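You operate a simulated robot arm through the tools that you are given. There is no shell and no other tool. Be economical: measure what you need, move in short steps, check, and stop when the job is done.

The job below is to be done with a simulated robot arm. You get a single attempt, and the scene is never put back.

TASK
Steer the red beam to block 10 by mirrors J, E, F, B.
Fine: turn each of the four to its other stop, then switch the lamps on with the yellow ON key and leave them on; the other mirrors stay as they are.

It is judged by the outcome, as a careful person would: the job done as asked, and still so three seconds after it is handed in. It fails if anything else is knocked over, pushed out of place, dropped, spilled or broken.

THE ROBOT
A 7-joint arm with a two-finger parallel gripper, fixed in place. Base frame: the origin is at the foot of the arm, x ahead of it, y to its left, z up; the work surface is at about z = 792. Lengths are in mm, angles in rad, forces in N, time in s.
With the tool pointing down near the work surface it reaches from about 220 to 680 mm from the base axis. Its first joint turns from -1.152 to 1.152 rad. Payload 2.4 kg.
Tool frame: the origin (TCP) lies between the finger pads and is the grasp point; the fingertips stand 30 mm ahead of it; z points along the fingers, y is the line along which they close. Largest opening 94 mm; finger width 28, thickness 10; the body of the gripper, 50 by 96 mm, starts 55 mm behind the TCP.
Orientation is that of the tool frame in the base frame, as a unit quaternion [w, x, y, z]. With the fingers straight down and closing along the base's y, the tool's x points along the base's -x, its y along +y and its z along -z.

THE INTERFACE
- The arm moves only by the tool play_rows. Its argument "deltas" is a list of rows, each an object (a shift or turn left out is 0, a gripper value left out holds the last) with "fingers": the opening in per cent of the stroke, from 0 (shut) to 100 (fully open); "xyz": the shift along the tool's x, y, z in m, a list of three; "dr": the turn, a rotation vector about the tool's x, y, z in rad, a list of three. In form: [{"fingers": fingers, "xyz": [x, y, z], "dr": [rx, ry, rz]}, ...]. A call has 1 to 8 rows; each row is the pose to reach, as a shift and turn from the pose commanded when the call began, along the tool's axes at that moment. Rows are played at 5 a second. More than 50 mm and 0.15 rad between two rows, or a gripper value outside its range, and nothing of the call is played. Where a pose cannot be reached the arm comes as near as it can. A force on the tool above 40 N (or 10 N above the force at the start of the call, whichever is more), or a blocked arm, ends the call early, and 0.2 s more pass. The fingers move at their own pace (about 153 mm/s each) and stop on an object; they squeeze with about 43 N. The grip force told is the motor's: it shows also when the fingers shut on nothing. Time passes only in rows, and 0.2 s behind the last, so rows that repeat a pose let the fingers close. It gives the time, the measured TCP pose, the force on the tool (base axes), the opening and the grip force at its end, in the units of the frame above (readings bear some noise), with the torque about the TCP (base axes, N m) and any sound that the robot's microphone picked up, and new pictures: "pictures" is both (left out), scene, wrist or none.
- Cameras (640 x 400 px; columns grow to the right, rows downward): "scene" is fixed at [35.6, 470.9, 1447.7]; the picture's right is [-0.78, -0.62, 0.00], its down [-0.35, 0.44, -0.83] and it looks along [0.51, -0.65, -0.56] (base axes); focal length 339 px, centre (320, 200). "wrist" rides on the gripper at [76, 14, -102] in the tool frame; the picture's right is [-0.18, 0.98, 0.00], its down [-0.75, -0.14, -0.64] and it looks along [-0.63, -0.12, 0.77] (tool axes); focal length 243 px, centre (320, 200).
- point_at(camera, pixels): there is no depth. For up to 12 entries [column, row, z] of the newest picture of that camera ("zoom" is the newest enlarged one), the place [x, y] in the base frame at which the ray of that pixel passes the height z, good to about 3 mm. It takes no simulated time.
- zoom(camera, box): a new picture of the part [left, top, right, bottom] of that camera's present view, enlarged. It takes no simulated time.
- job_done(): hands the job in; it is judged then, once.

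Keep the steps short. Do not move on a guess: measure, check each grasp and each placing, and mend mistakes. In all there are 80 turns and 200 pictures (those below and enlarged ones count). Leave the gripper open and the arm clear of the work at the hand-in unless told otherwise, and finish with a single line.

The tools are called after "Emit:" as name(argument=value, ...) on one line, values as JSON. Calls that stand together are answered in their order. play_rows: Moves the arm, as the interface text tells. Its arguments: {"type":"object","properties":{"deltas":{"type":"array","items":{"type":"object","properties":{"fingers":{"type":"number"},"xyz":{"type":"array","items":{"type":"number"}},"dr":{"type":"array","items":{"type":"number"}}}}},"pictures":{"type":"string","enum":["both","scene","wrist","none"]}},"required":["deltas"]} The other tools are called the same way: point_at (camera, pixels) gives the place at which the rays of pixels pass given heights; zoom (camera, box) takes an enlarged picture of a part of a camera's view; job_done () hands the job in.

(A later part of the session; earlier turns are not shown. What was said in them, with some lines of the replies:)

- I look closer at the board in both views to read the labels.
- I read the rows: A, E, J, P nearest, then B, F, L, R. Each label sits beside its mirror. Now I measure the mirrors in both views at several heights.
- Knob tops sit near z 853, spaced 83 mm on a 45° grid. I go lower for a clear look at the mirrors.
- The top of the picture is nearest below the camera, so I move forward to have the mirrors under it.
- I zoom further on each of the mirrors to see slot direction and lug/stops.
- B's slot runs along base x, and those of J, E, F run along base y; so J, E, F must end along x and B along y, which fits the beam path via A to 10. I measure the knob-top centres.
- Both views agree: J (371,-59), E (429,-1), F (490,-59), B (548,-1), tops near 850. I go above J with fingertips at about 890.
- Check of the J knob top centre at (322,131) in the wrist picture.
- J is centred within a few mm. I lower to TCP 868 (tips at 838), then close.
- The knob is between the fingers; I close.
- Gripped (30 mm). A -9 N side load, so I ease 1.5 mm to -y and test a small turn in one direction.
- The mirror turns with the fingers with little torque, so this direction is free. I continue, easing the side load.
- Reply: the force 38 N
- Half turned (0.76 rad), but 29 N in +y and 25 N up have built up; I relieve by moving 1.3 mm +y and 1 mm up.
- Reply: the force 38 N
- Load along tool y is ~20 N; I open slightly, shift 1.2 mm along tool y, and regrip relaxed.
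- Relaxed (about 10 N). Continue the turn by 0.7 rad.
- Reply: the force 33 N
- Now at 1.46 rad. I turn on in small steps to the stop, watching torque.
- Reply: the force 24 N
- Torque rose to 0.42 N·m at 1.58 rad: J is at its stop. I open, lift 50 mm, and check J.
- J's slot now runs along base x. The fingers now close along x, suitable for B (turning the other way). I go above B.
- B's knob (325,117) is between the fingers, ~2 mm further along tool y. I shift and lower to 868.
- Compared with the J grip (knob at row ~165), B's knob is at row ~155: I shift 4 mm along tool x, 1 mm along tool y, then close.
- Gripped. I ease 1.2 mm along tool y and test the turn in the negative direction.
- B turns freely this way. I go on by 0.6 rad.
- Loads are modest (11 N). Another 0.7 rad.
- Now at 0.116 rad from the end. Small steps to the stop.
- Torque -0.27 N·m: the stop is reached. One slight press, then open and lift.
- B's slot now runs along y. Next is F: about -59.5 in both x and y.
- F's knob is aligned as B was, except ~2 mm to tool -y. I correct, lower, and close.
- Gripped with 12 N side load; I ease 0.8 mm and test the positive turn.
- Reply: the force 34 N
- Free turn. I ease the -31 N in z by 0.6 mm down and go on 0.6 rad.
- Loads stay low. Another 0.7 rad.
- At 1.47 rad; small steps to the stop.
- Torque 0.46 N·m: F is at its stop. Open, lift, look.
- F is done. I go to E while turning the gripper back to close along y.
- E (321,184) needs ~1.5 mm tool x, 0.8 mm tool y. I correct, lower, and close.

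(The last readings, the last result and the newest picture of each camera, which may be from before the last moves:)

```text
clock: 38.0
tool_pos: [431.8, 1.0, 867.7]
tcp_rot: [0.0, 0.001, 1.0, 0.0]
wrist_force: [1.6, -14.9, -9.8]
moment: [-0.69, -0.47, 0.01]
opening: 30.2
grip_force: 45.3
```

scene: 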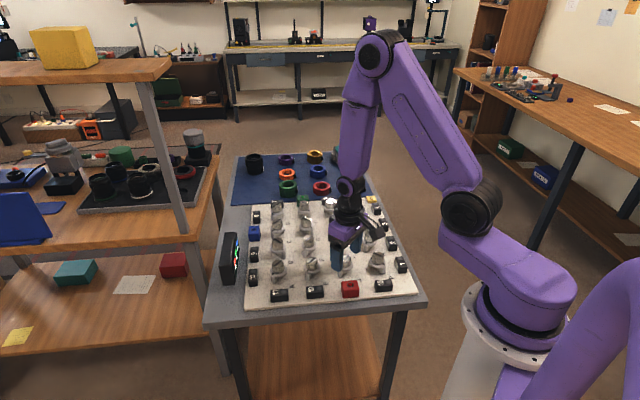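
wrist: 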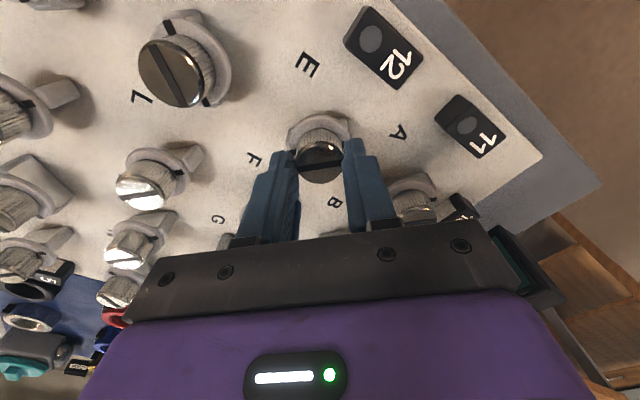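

Gripped E; ease 1 mm to tool -y and test the positive turn.

Emit:
play_rows(deltas=[{"xyz": [0, -0.001, 0.0003]}, {"xyz": [0, -0.001, 0.0003], "dr": [0, 0, 0.08]}, {"xyz": [0, -0.001, 0.0003], "dr": [0, 0, 0.16]}, {"xyz": [0, -0.001, 0.0003], "dr": [0, 0, 0.16]}], pictures="none")

Emit:
zoom(camera="wrist", box=[256, 100, 384, 180])

```text
clock: 39.0
tool_pos: [430.5, -0.1, 867.7]
tcp_rot: [0.001, 0.08, 0.997, 0.0]
wrist_force: [5.9, -6.4, -1.0]
moment: [-0.18, 1.06, 0.03]
opening: 30.0
grip_force: 45.1
```

```text
5.00 times, centred on (320, 140) of wrist
```

zoom: 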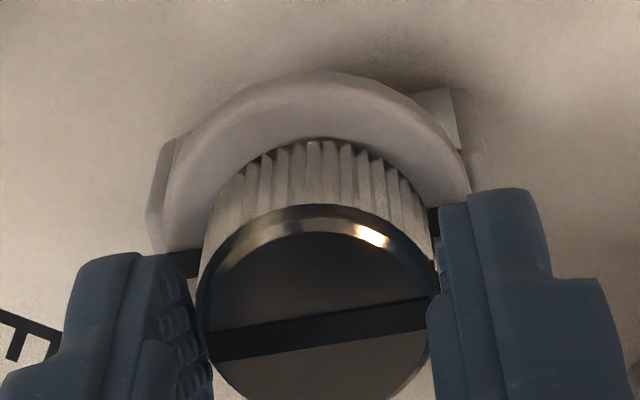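

It turns freely. On by 0.6 rad.

Emit:
play_rows(deltas=[{"xyz": [0, -0.0003, 0], "dr": [0, 0, 0.12]}, {"xyz": [0, -0.0003, 0], "dr": [0, 0, 0.24]}, {"xyz": [0, -0.0003, 0], "dr": [0, 0, 0.36]}, {"xyz": [0, -0.0003, 0], "dr": [0, 0, 0.48]}, {"xyz": [0, -0.0003, 0], "dr": [0, 0, 0.6]}, {"xyz": [0, -0.0003, 0], "dr": [0, 0, 0.6]}], pictures="none")

```text
clock: 40.4
tool_pos: [431.9, 0.9, 867.2]
tcp_rot: [-0.001, 0.371, 0.929, 0.0]
wrist_force: [-2.0, 1.4, 6.8]
moment: [-0.37, -0.78, -0.03]
opening: 30.1
grip_force: 45.2
```

Loads very low. Another 0.7 rad.

Emit:
play_rows(deltas=[{"dr": [0, 0, 0.12]}, {"dr": [0, 0, 0.24]}, {"dr": [0, 0, 0.36]}, {"dr": [0, 0, 0.48]}, {"dr": [0, 0, 0.6]}, {"dr": [0, 0, 0.7]}, {"dr": [0, 0, 0.7]}], pictures="none")

Emit:
play_rows(deltas=[{"dr": [0, 0, 0.05]}, {"dr": [0, 0, 0.1]}, {"dr": [0, 0, 0.125]}, {"dr": [0, 0, 0.125]}], pictures="none")

```text
clock: 42.0
tool_pos: [431.4, -0.4, 868.1]
tcp_rot: [-0.001, 0.667, 0.745, 0.0]
wrist_force: [0.2, 13.3, -11.2]
moment: [0.54, -0.26, 0.01]
opening: 30.0
grip_force: 45.2
```

```text
clock: 43.0
tool_pos: [431.0, -0.2, 865.3]
tcp_rot: [0.0, 0.712, 0.702, -0.001]
wrist_force: [-1.3, 12.4, -9.5]
moment: [0.02, -0.3, 0.26]
opening: 30.0
grip_force: 45.0
```

Torque 0.26 N·m at 1.58 rad: stop reached. Slight press, open, lift, look.

Emit:
play_rows(deltas=[{"dr": [0, 0, 0.015]}, {"fingers": 60, "dr": [0, 0, 0.015]}, {"fingers": 75}, {"xyz": [0, 0, -0.03]}, {"xyz": [0, 0, -0.065]}, {"xyz": [0, 0, -0.065]}], pictures="wrist")

Emit:
zoom(camera="wrist", box=[192, 50, 448, 210])

```text
clock: 44.4
tool_pos: [431.9, -1.2, 931.3]
tcp_rot: [0.0, 0.712, 0.702, 0.0]
wrist_force: [-0.5, 0.2, 0.7]
moment: [0.04, -0.01, 0.03]
opening: 70.6
grip_force: 0.0
```

wrist: 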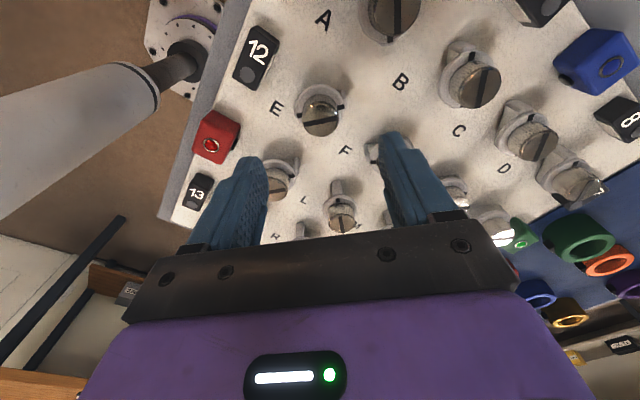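

```text
2.50 times, centred on (320, 130) of wrist
```

zoom: 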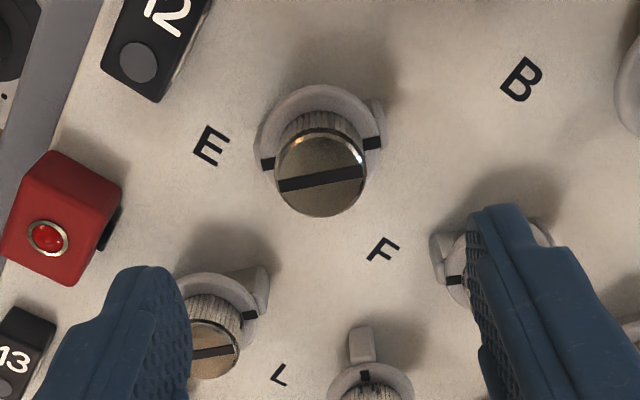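

E is done. Now I go toward the ON key near (482,-378), at z 960, to look at it.

Emit:
play_rows(deltas=[{"xyz": [-0.01, 0, -0.03], "fingers": 0}, {"xyz": [-0.055, 0.01, -0.03]}, {"xyz": [-0.1, 0.02, -0.03]}, {"xyz": [-0.145, 0.03, -0.03]}, {"xyz": [-0.19, 0.04, -0.03]}, {"xyz": [-0.235, 0.045, -0.03]}, {"xyz": [-0.28, 0.05, -0.03]}, {"xyz": [-0.28, 0.05, -0.03]}])

Emit:
zoom(camera="scene", box=[260, 180, 400, 275])

```text
clock: 46.2
tool_pos: [476.9, -281.7, 962.8]
tcp_rot: [0.0, 0.711, 0.703, 0.0]
wrist_force: [-0.3, 0.1, 0.3]
moment: [-0.01, 0.0, 0.0]
opening: 0.0
grip_force: 32.9
```

scene: 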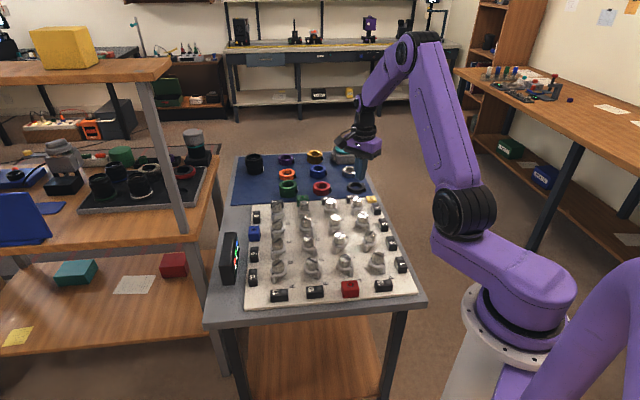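
wrist: 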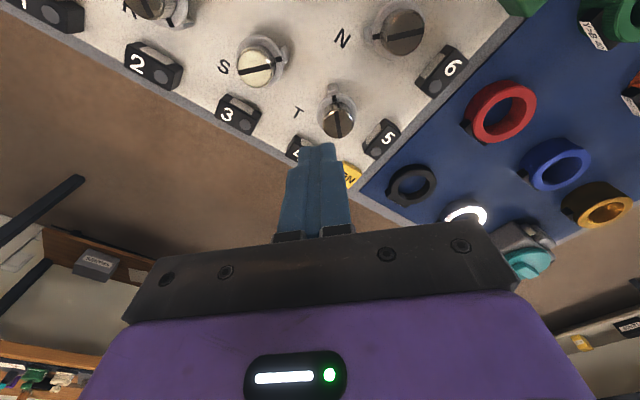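

```text
4.21 times, centred on (330, 228) of scene
```

zoom: 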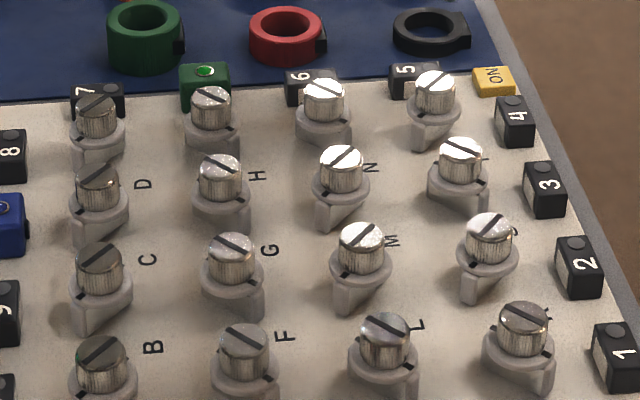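

The ON key is partly hidden by the fingers at (350,175). I shift aside to see it whole.

Emit:
play_rows(deltas=[{"xyz": [-0.03, -0.02, 0]}, {"xyz": [-0.06, -0.04, 0]}, {"xyz": [-0.08, -0.04, 0]}, {"xyz": [-0.08, -0.04, 0]}], pictures="wrist")

Emit:
zoom(camera="wrist", box=[256, 50, 512, 210])

```text
clock: 47.2
tool_pos: [434.1, -362.8, 962.1]
tcp_rot: [0.0, 0.713, 0.702, 0.0]
wrist_force: [-0.3, -0.2, -0.2]
moment: [-0.01, 0.0, 0.0]
opening: 0.0
grip_force: 33.0
```

wrist: 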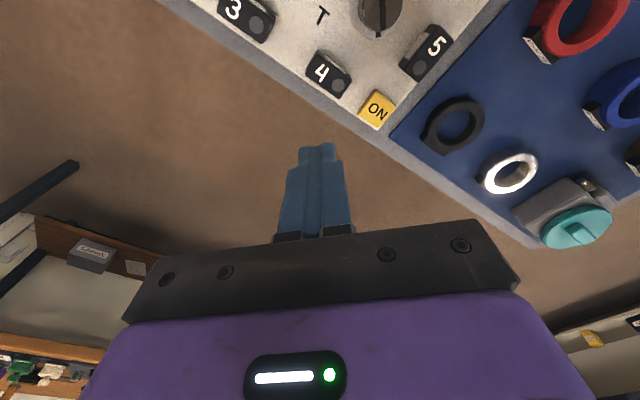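

```text
2.50 times, centred on (384, 130) of wrist
```

zoom: 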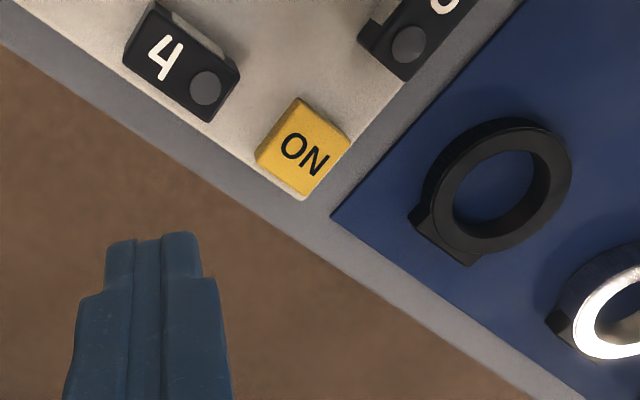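

Key top centre at zoom (303,149). I measure it here and in the scene view.

Emit:
point_at(camera="zoom", pixels=[[303, 149, 805], [303, 149, 810], [303, 149, 815], [303, 149, 820]])

Emit:
point_at(camera="scene", pixels=[[371.1, 198.8, 805], [371.1, 198.8, 810], [371.1, 198.8, 815], [371.1, 198.8, 820]])

```text
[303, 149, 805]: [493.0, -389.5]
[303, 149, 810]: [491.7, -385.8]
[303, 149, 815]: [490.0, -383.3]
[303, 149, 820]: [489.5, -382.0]
```

```text
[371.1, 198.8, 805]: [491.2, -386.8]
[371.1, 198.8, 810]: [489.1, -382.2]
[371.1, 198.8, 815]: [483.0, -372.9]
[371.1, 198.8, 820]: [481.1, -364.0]
```

Both agree at about (490.5,-385), top near z 808. I move above it (biased 2 mm outward, away from blocks 4 and 5) and lower tips to ~830.

Emit:
play_rows(deltas=[{"xyz": [-0.012, 0.028, 0]}, {"xyz": [-0.0245, 0.057, 0]}, {"xyz": [-0.0245, 0.057, 0.035]}, {"xyz": [-0.0245, 0.057, 0.07]}, {"xyz": [-0.0245, 0.057, 0.102]}, {"xyz": [-0.0245, 0.057, 0.102]}])

Emit:
zoom(camera="scene", box=[320, 170, 420, 230])

Emit:
zoom(camera="wrist", box=[240, 70, 400, 190])

```text
clock: 48.6
tool_pos: [492.8, -389.1, 860.0]
tcp_rot: [0.0, 0.712, 0.702, 0.001]
wrist_force: [-0.1, -0.5, -0.2]
moment: [0.02, -0.01, -0.02]
opening: 0.0
grip_force: 33.4
```

scene: 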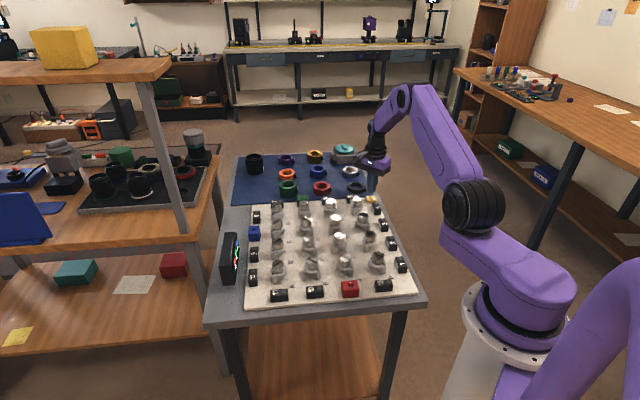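
wrist: 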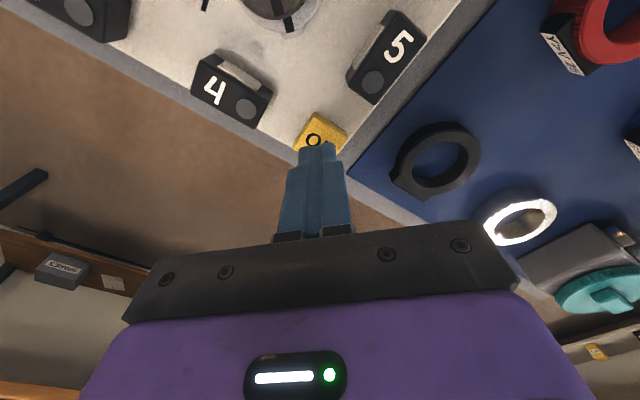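

```text
6.40 times, centred on (370, 200) of scene
```

zoom: 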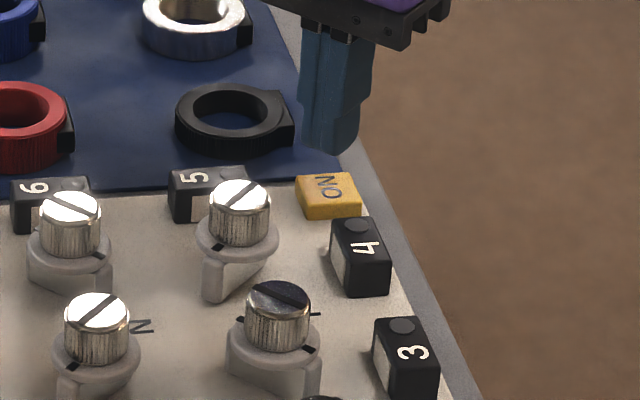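

```text
3.33 times, centred on (320, 130) of wrist
```

zoom: 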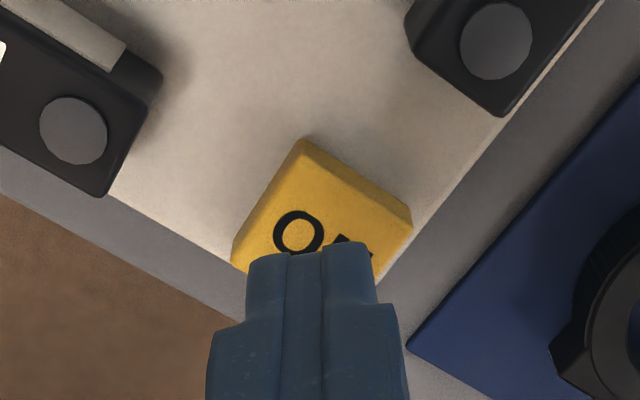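

Tips are lined up over the key. I go down in small steps, watching force and the lamps.

Emit:
play_rows(deltas=[{"xyz": [0, 0, 0.012]}, {"xyz": [0, 0, 0.018]}, {"xyz": [0, 0, 0.021]}, {"xyz": [0, 0, 0.021]}])

Emit:
zoom(camera="scene", box=[320, 170, 420, 230])

```text
clock: 49.6
tool_pos: [493.2, -387.2, 839.3]
tcp_rot: [0.0, 0.712, 0.702, 0.001]
wrist_force: [0.1, -0.7, 0.3]
moment: [0.0, 0.01, 0.01]
opening: 0.0
grip_force: 33.2
```

scene: 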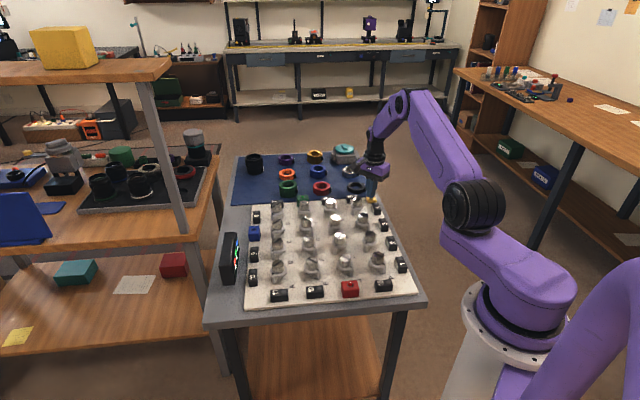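
wrist: 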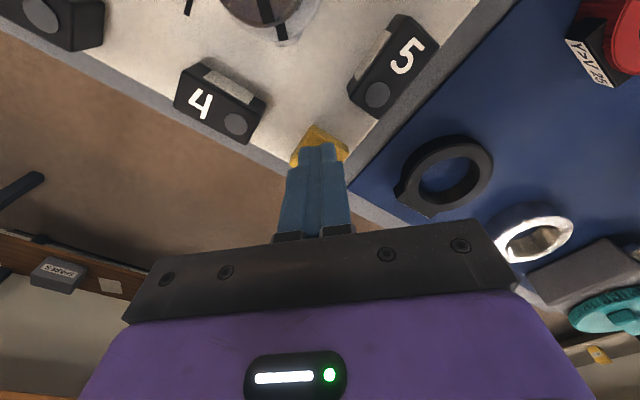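

```text
6.40 times, centred on (370, 200) of scene
```

zoom: 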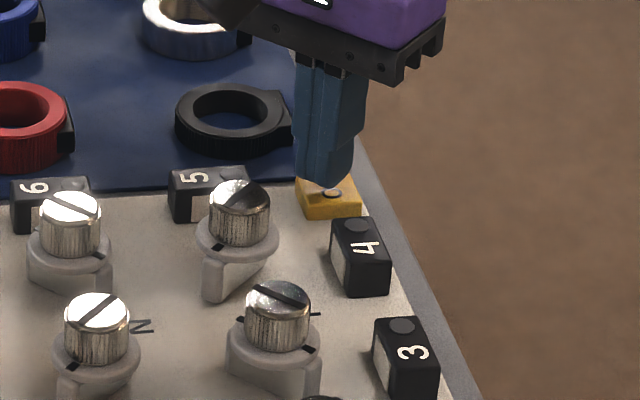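

Over the key's centre, nearly touching. I press down in 1 mm steps.

Emit:
play_rows(deltas=[{"xyz": [0, 0, 0.001]}, {"xyz": [0, 0, 0.002]}, {"xyz": [0, 0, 0.003]}, {"xyz": [0, 0, 0.004]}, {"xyz": [0, 0, 0.004]}], pictures="scene")

```text
clock: 50.8
tool_pos: [492.3, -386.1, 835.6]
tcp_rot: [0.001, 0.712, 0.702, 0.0]
wrist_force: [-0.4, 0.6, 1.5]
moment: [-0.02, 0.02, -0.02]
opening: 0.1
grip_force: 32.6
```

scene: 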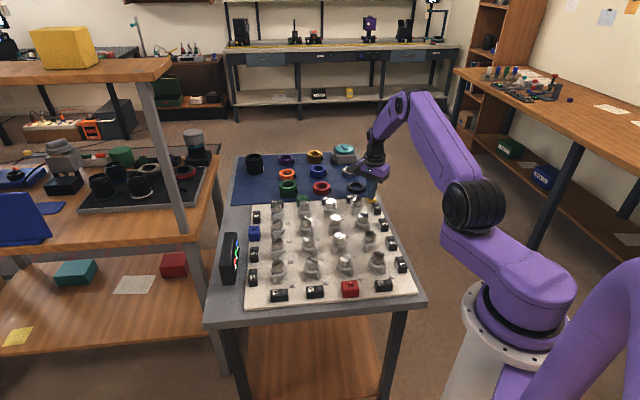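

Slight contact (1.5 N). Continue pressing.

Emit:
play_rows(deltas=[{"xyz": [0, 0, 0.001]}, {"xyz": [0, 0, 0.002]}, {"xyz": [0, 0, 0.003]}, {"xyz": [0, 0, 0.003]}], pictures="none")

Emit:
zoom(camera="scene", box=[210, 180, 430, 317])

```text
clock: 51.8
tool_pos: [492.8, -386.4, 831.3]
tcp_rot: [0.0, 0.712, 0.702, 0.0]
wrist_force: [0.1, -0.1, 0.2]
moment: [0.01, 0.0, -0.03]
opening: 0.0
grip_force: 33.1
```

```text
2.91 times, centred on (320, 248) of scene
```

zoom: 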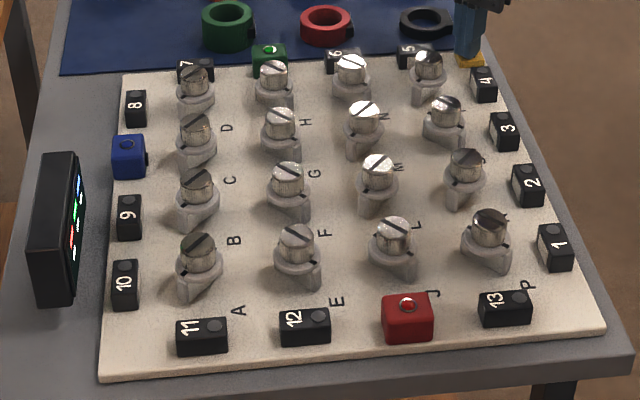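

No force yet with tips at ~801; I look closely at the tip and key.

Emit:
zoom(camera="scene", box=[345, 180, 395, 212])

Emit:
zoom(camera="wrist", box=[240, 70, 400, 190])

```text
12.50 times, centred on (370, 196) of scene
```

zoom: 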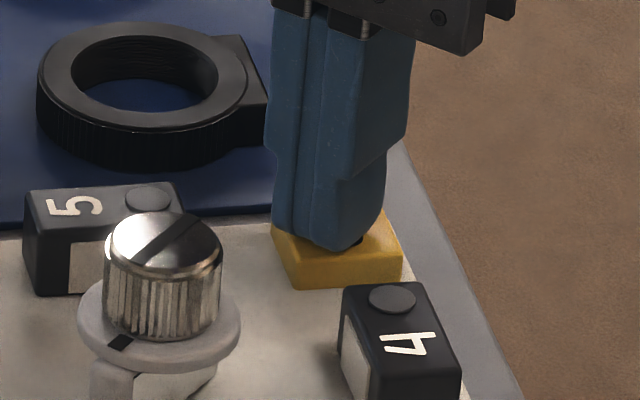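

```text
3.33 times, centred on (320, 130) of wrist
```

zoom: 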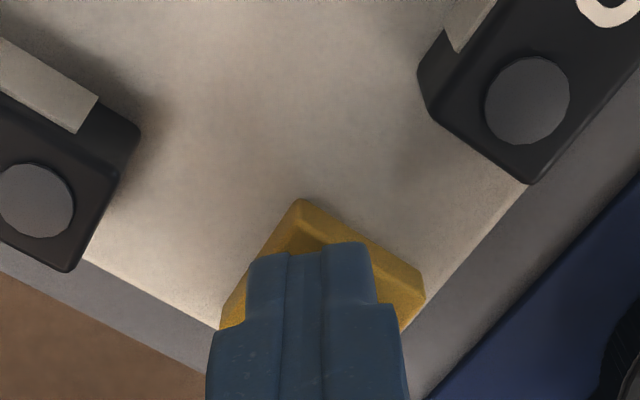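

The tip is over the key and just about on it. I continue in 1 mm steps.

Emit:
play_rows(deltas=[{"xyz": [0, 0, 0.001]}, {"xyz": [0, 0, 0.002]}, {"xyz": [0, 0, 0.003]}, {"xyz": [0, 0, 0.003]}], pictures="none")

Emit:
zoom(camera="scene", box=[345, 180, 395, 212])

```text
clock: 52.8
tool_pos: [493.1, -385.7, 829.5]
tcp_rot: [0.0, 0.712, 0.702, 0.0]
wrist_force: [-0.3, 0.5, 1.0]
moment: [0.0, 0.0, -0.03]
opening: 0.1
grip_force: 32.9
heard: click
```

```text
12.50 times, centred on (370, 196) of scene
```

zoom: 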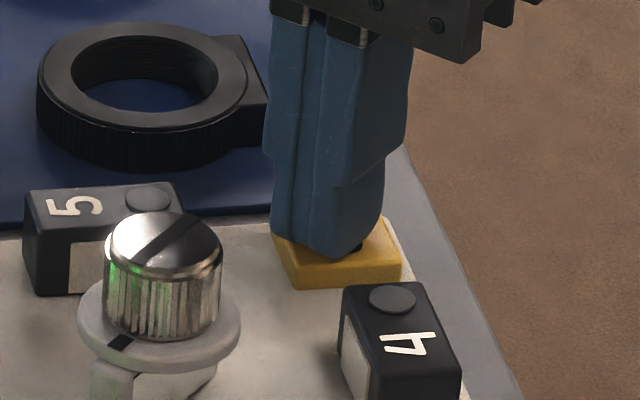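

A click was heard and green light shows. I rise straight up and check the beams.

Emit:
play_rows(deltas=[{"xyz": [0, 0, -0.02]}, {"xyz": [0, 0, -0.06]}, {"xyz": [0, 0, -0.1]}, {"xyz": [0, 0, -0.14]}, {"xyz": [0, 0, -0.17], "fingers": 60}, {"xyz": [0, 0, -0.17]}], pictures="both")

Emit:
zoom(camera="scene", box=[210, 180, 430, 317])

Emit:
zoom(camera="scene", box=[240, 240, 360, 310])

```text
clock: 54.2
tool_pos: [494.4, -386.1, 996.9]
tcp_rot: [-0.001, 0.712, 0.702, 0.0]
wrist_force: [-0.1, 0.1, 0.3]
moment: [0.0, 0.0, -0.01]
opening: 56.6
grip_force: 0.1
```

scene: 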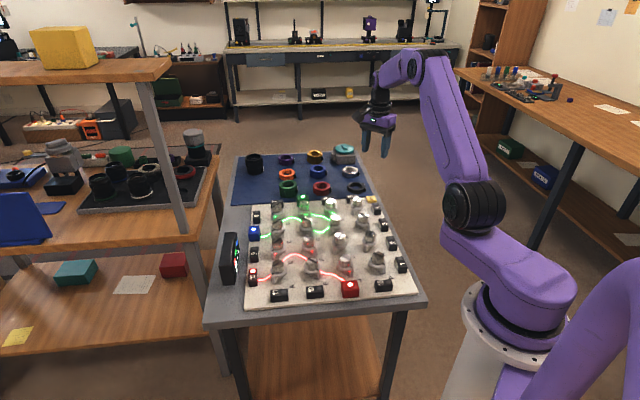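
wrist: 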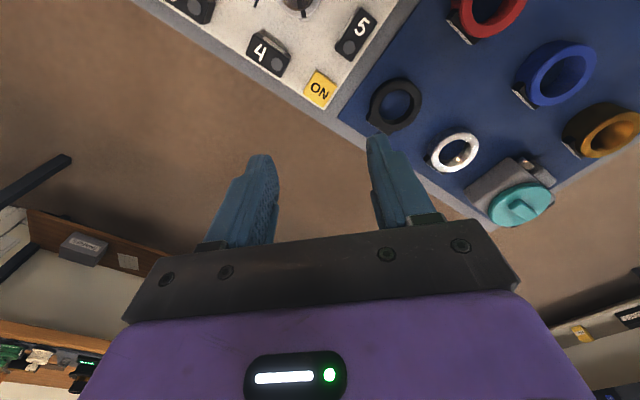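

```text
2.91 times, centred on (320, 248) of scene
```

zoom: 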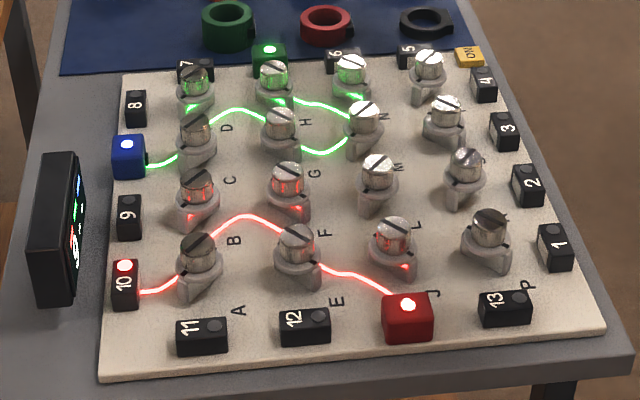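

```text
5.33 times, centred on (300, 275) of scene
```

zoom: 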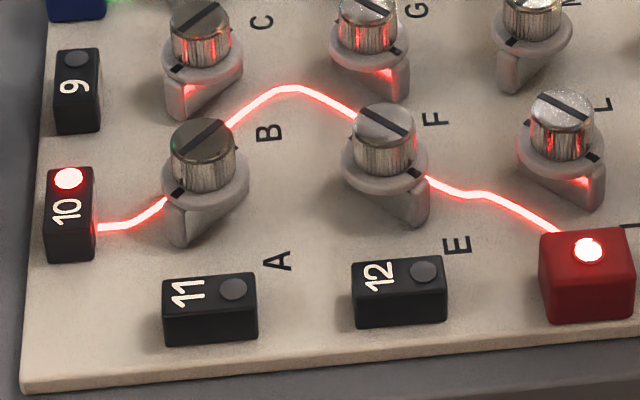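

The red beam runs to block 10, whose lamp is lit. The lamps are on, and the arm is clear with the gripper open. I hand in.

Emit:
job_done()

```text
The job is handed in.
```

Mirrors J, E, F and B are each at their other stop, the lamps are on, and the red beam lights block 10.
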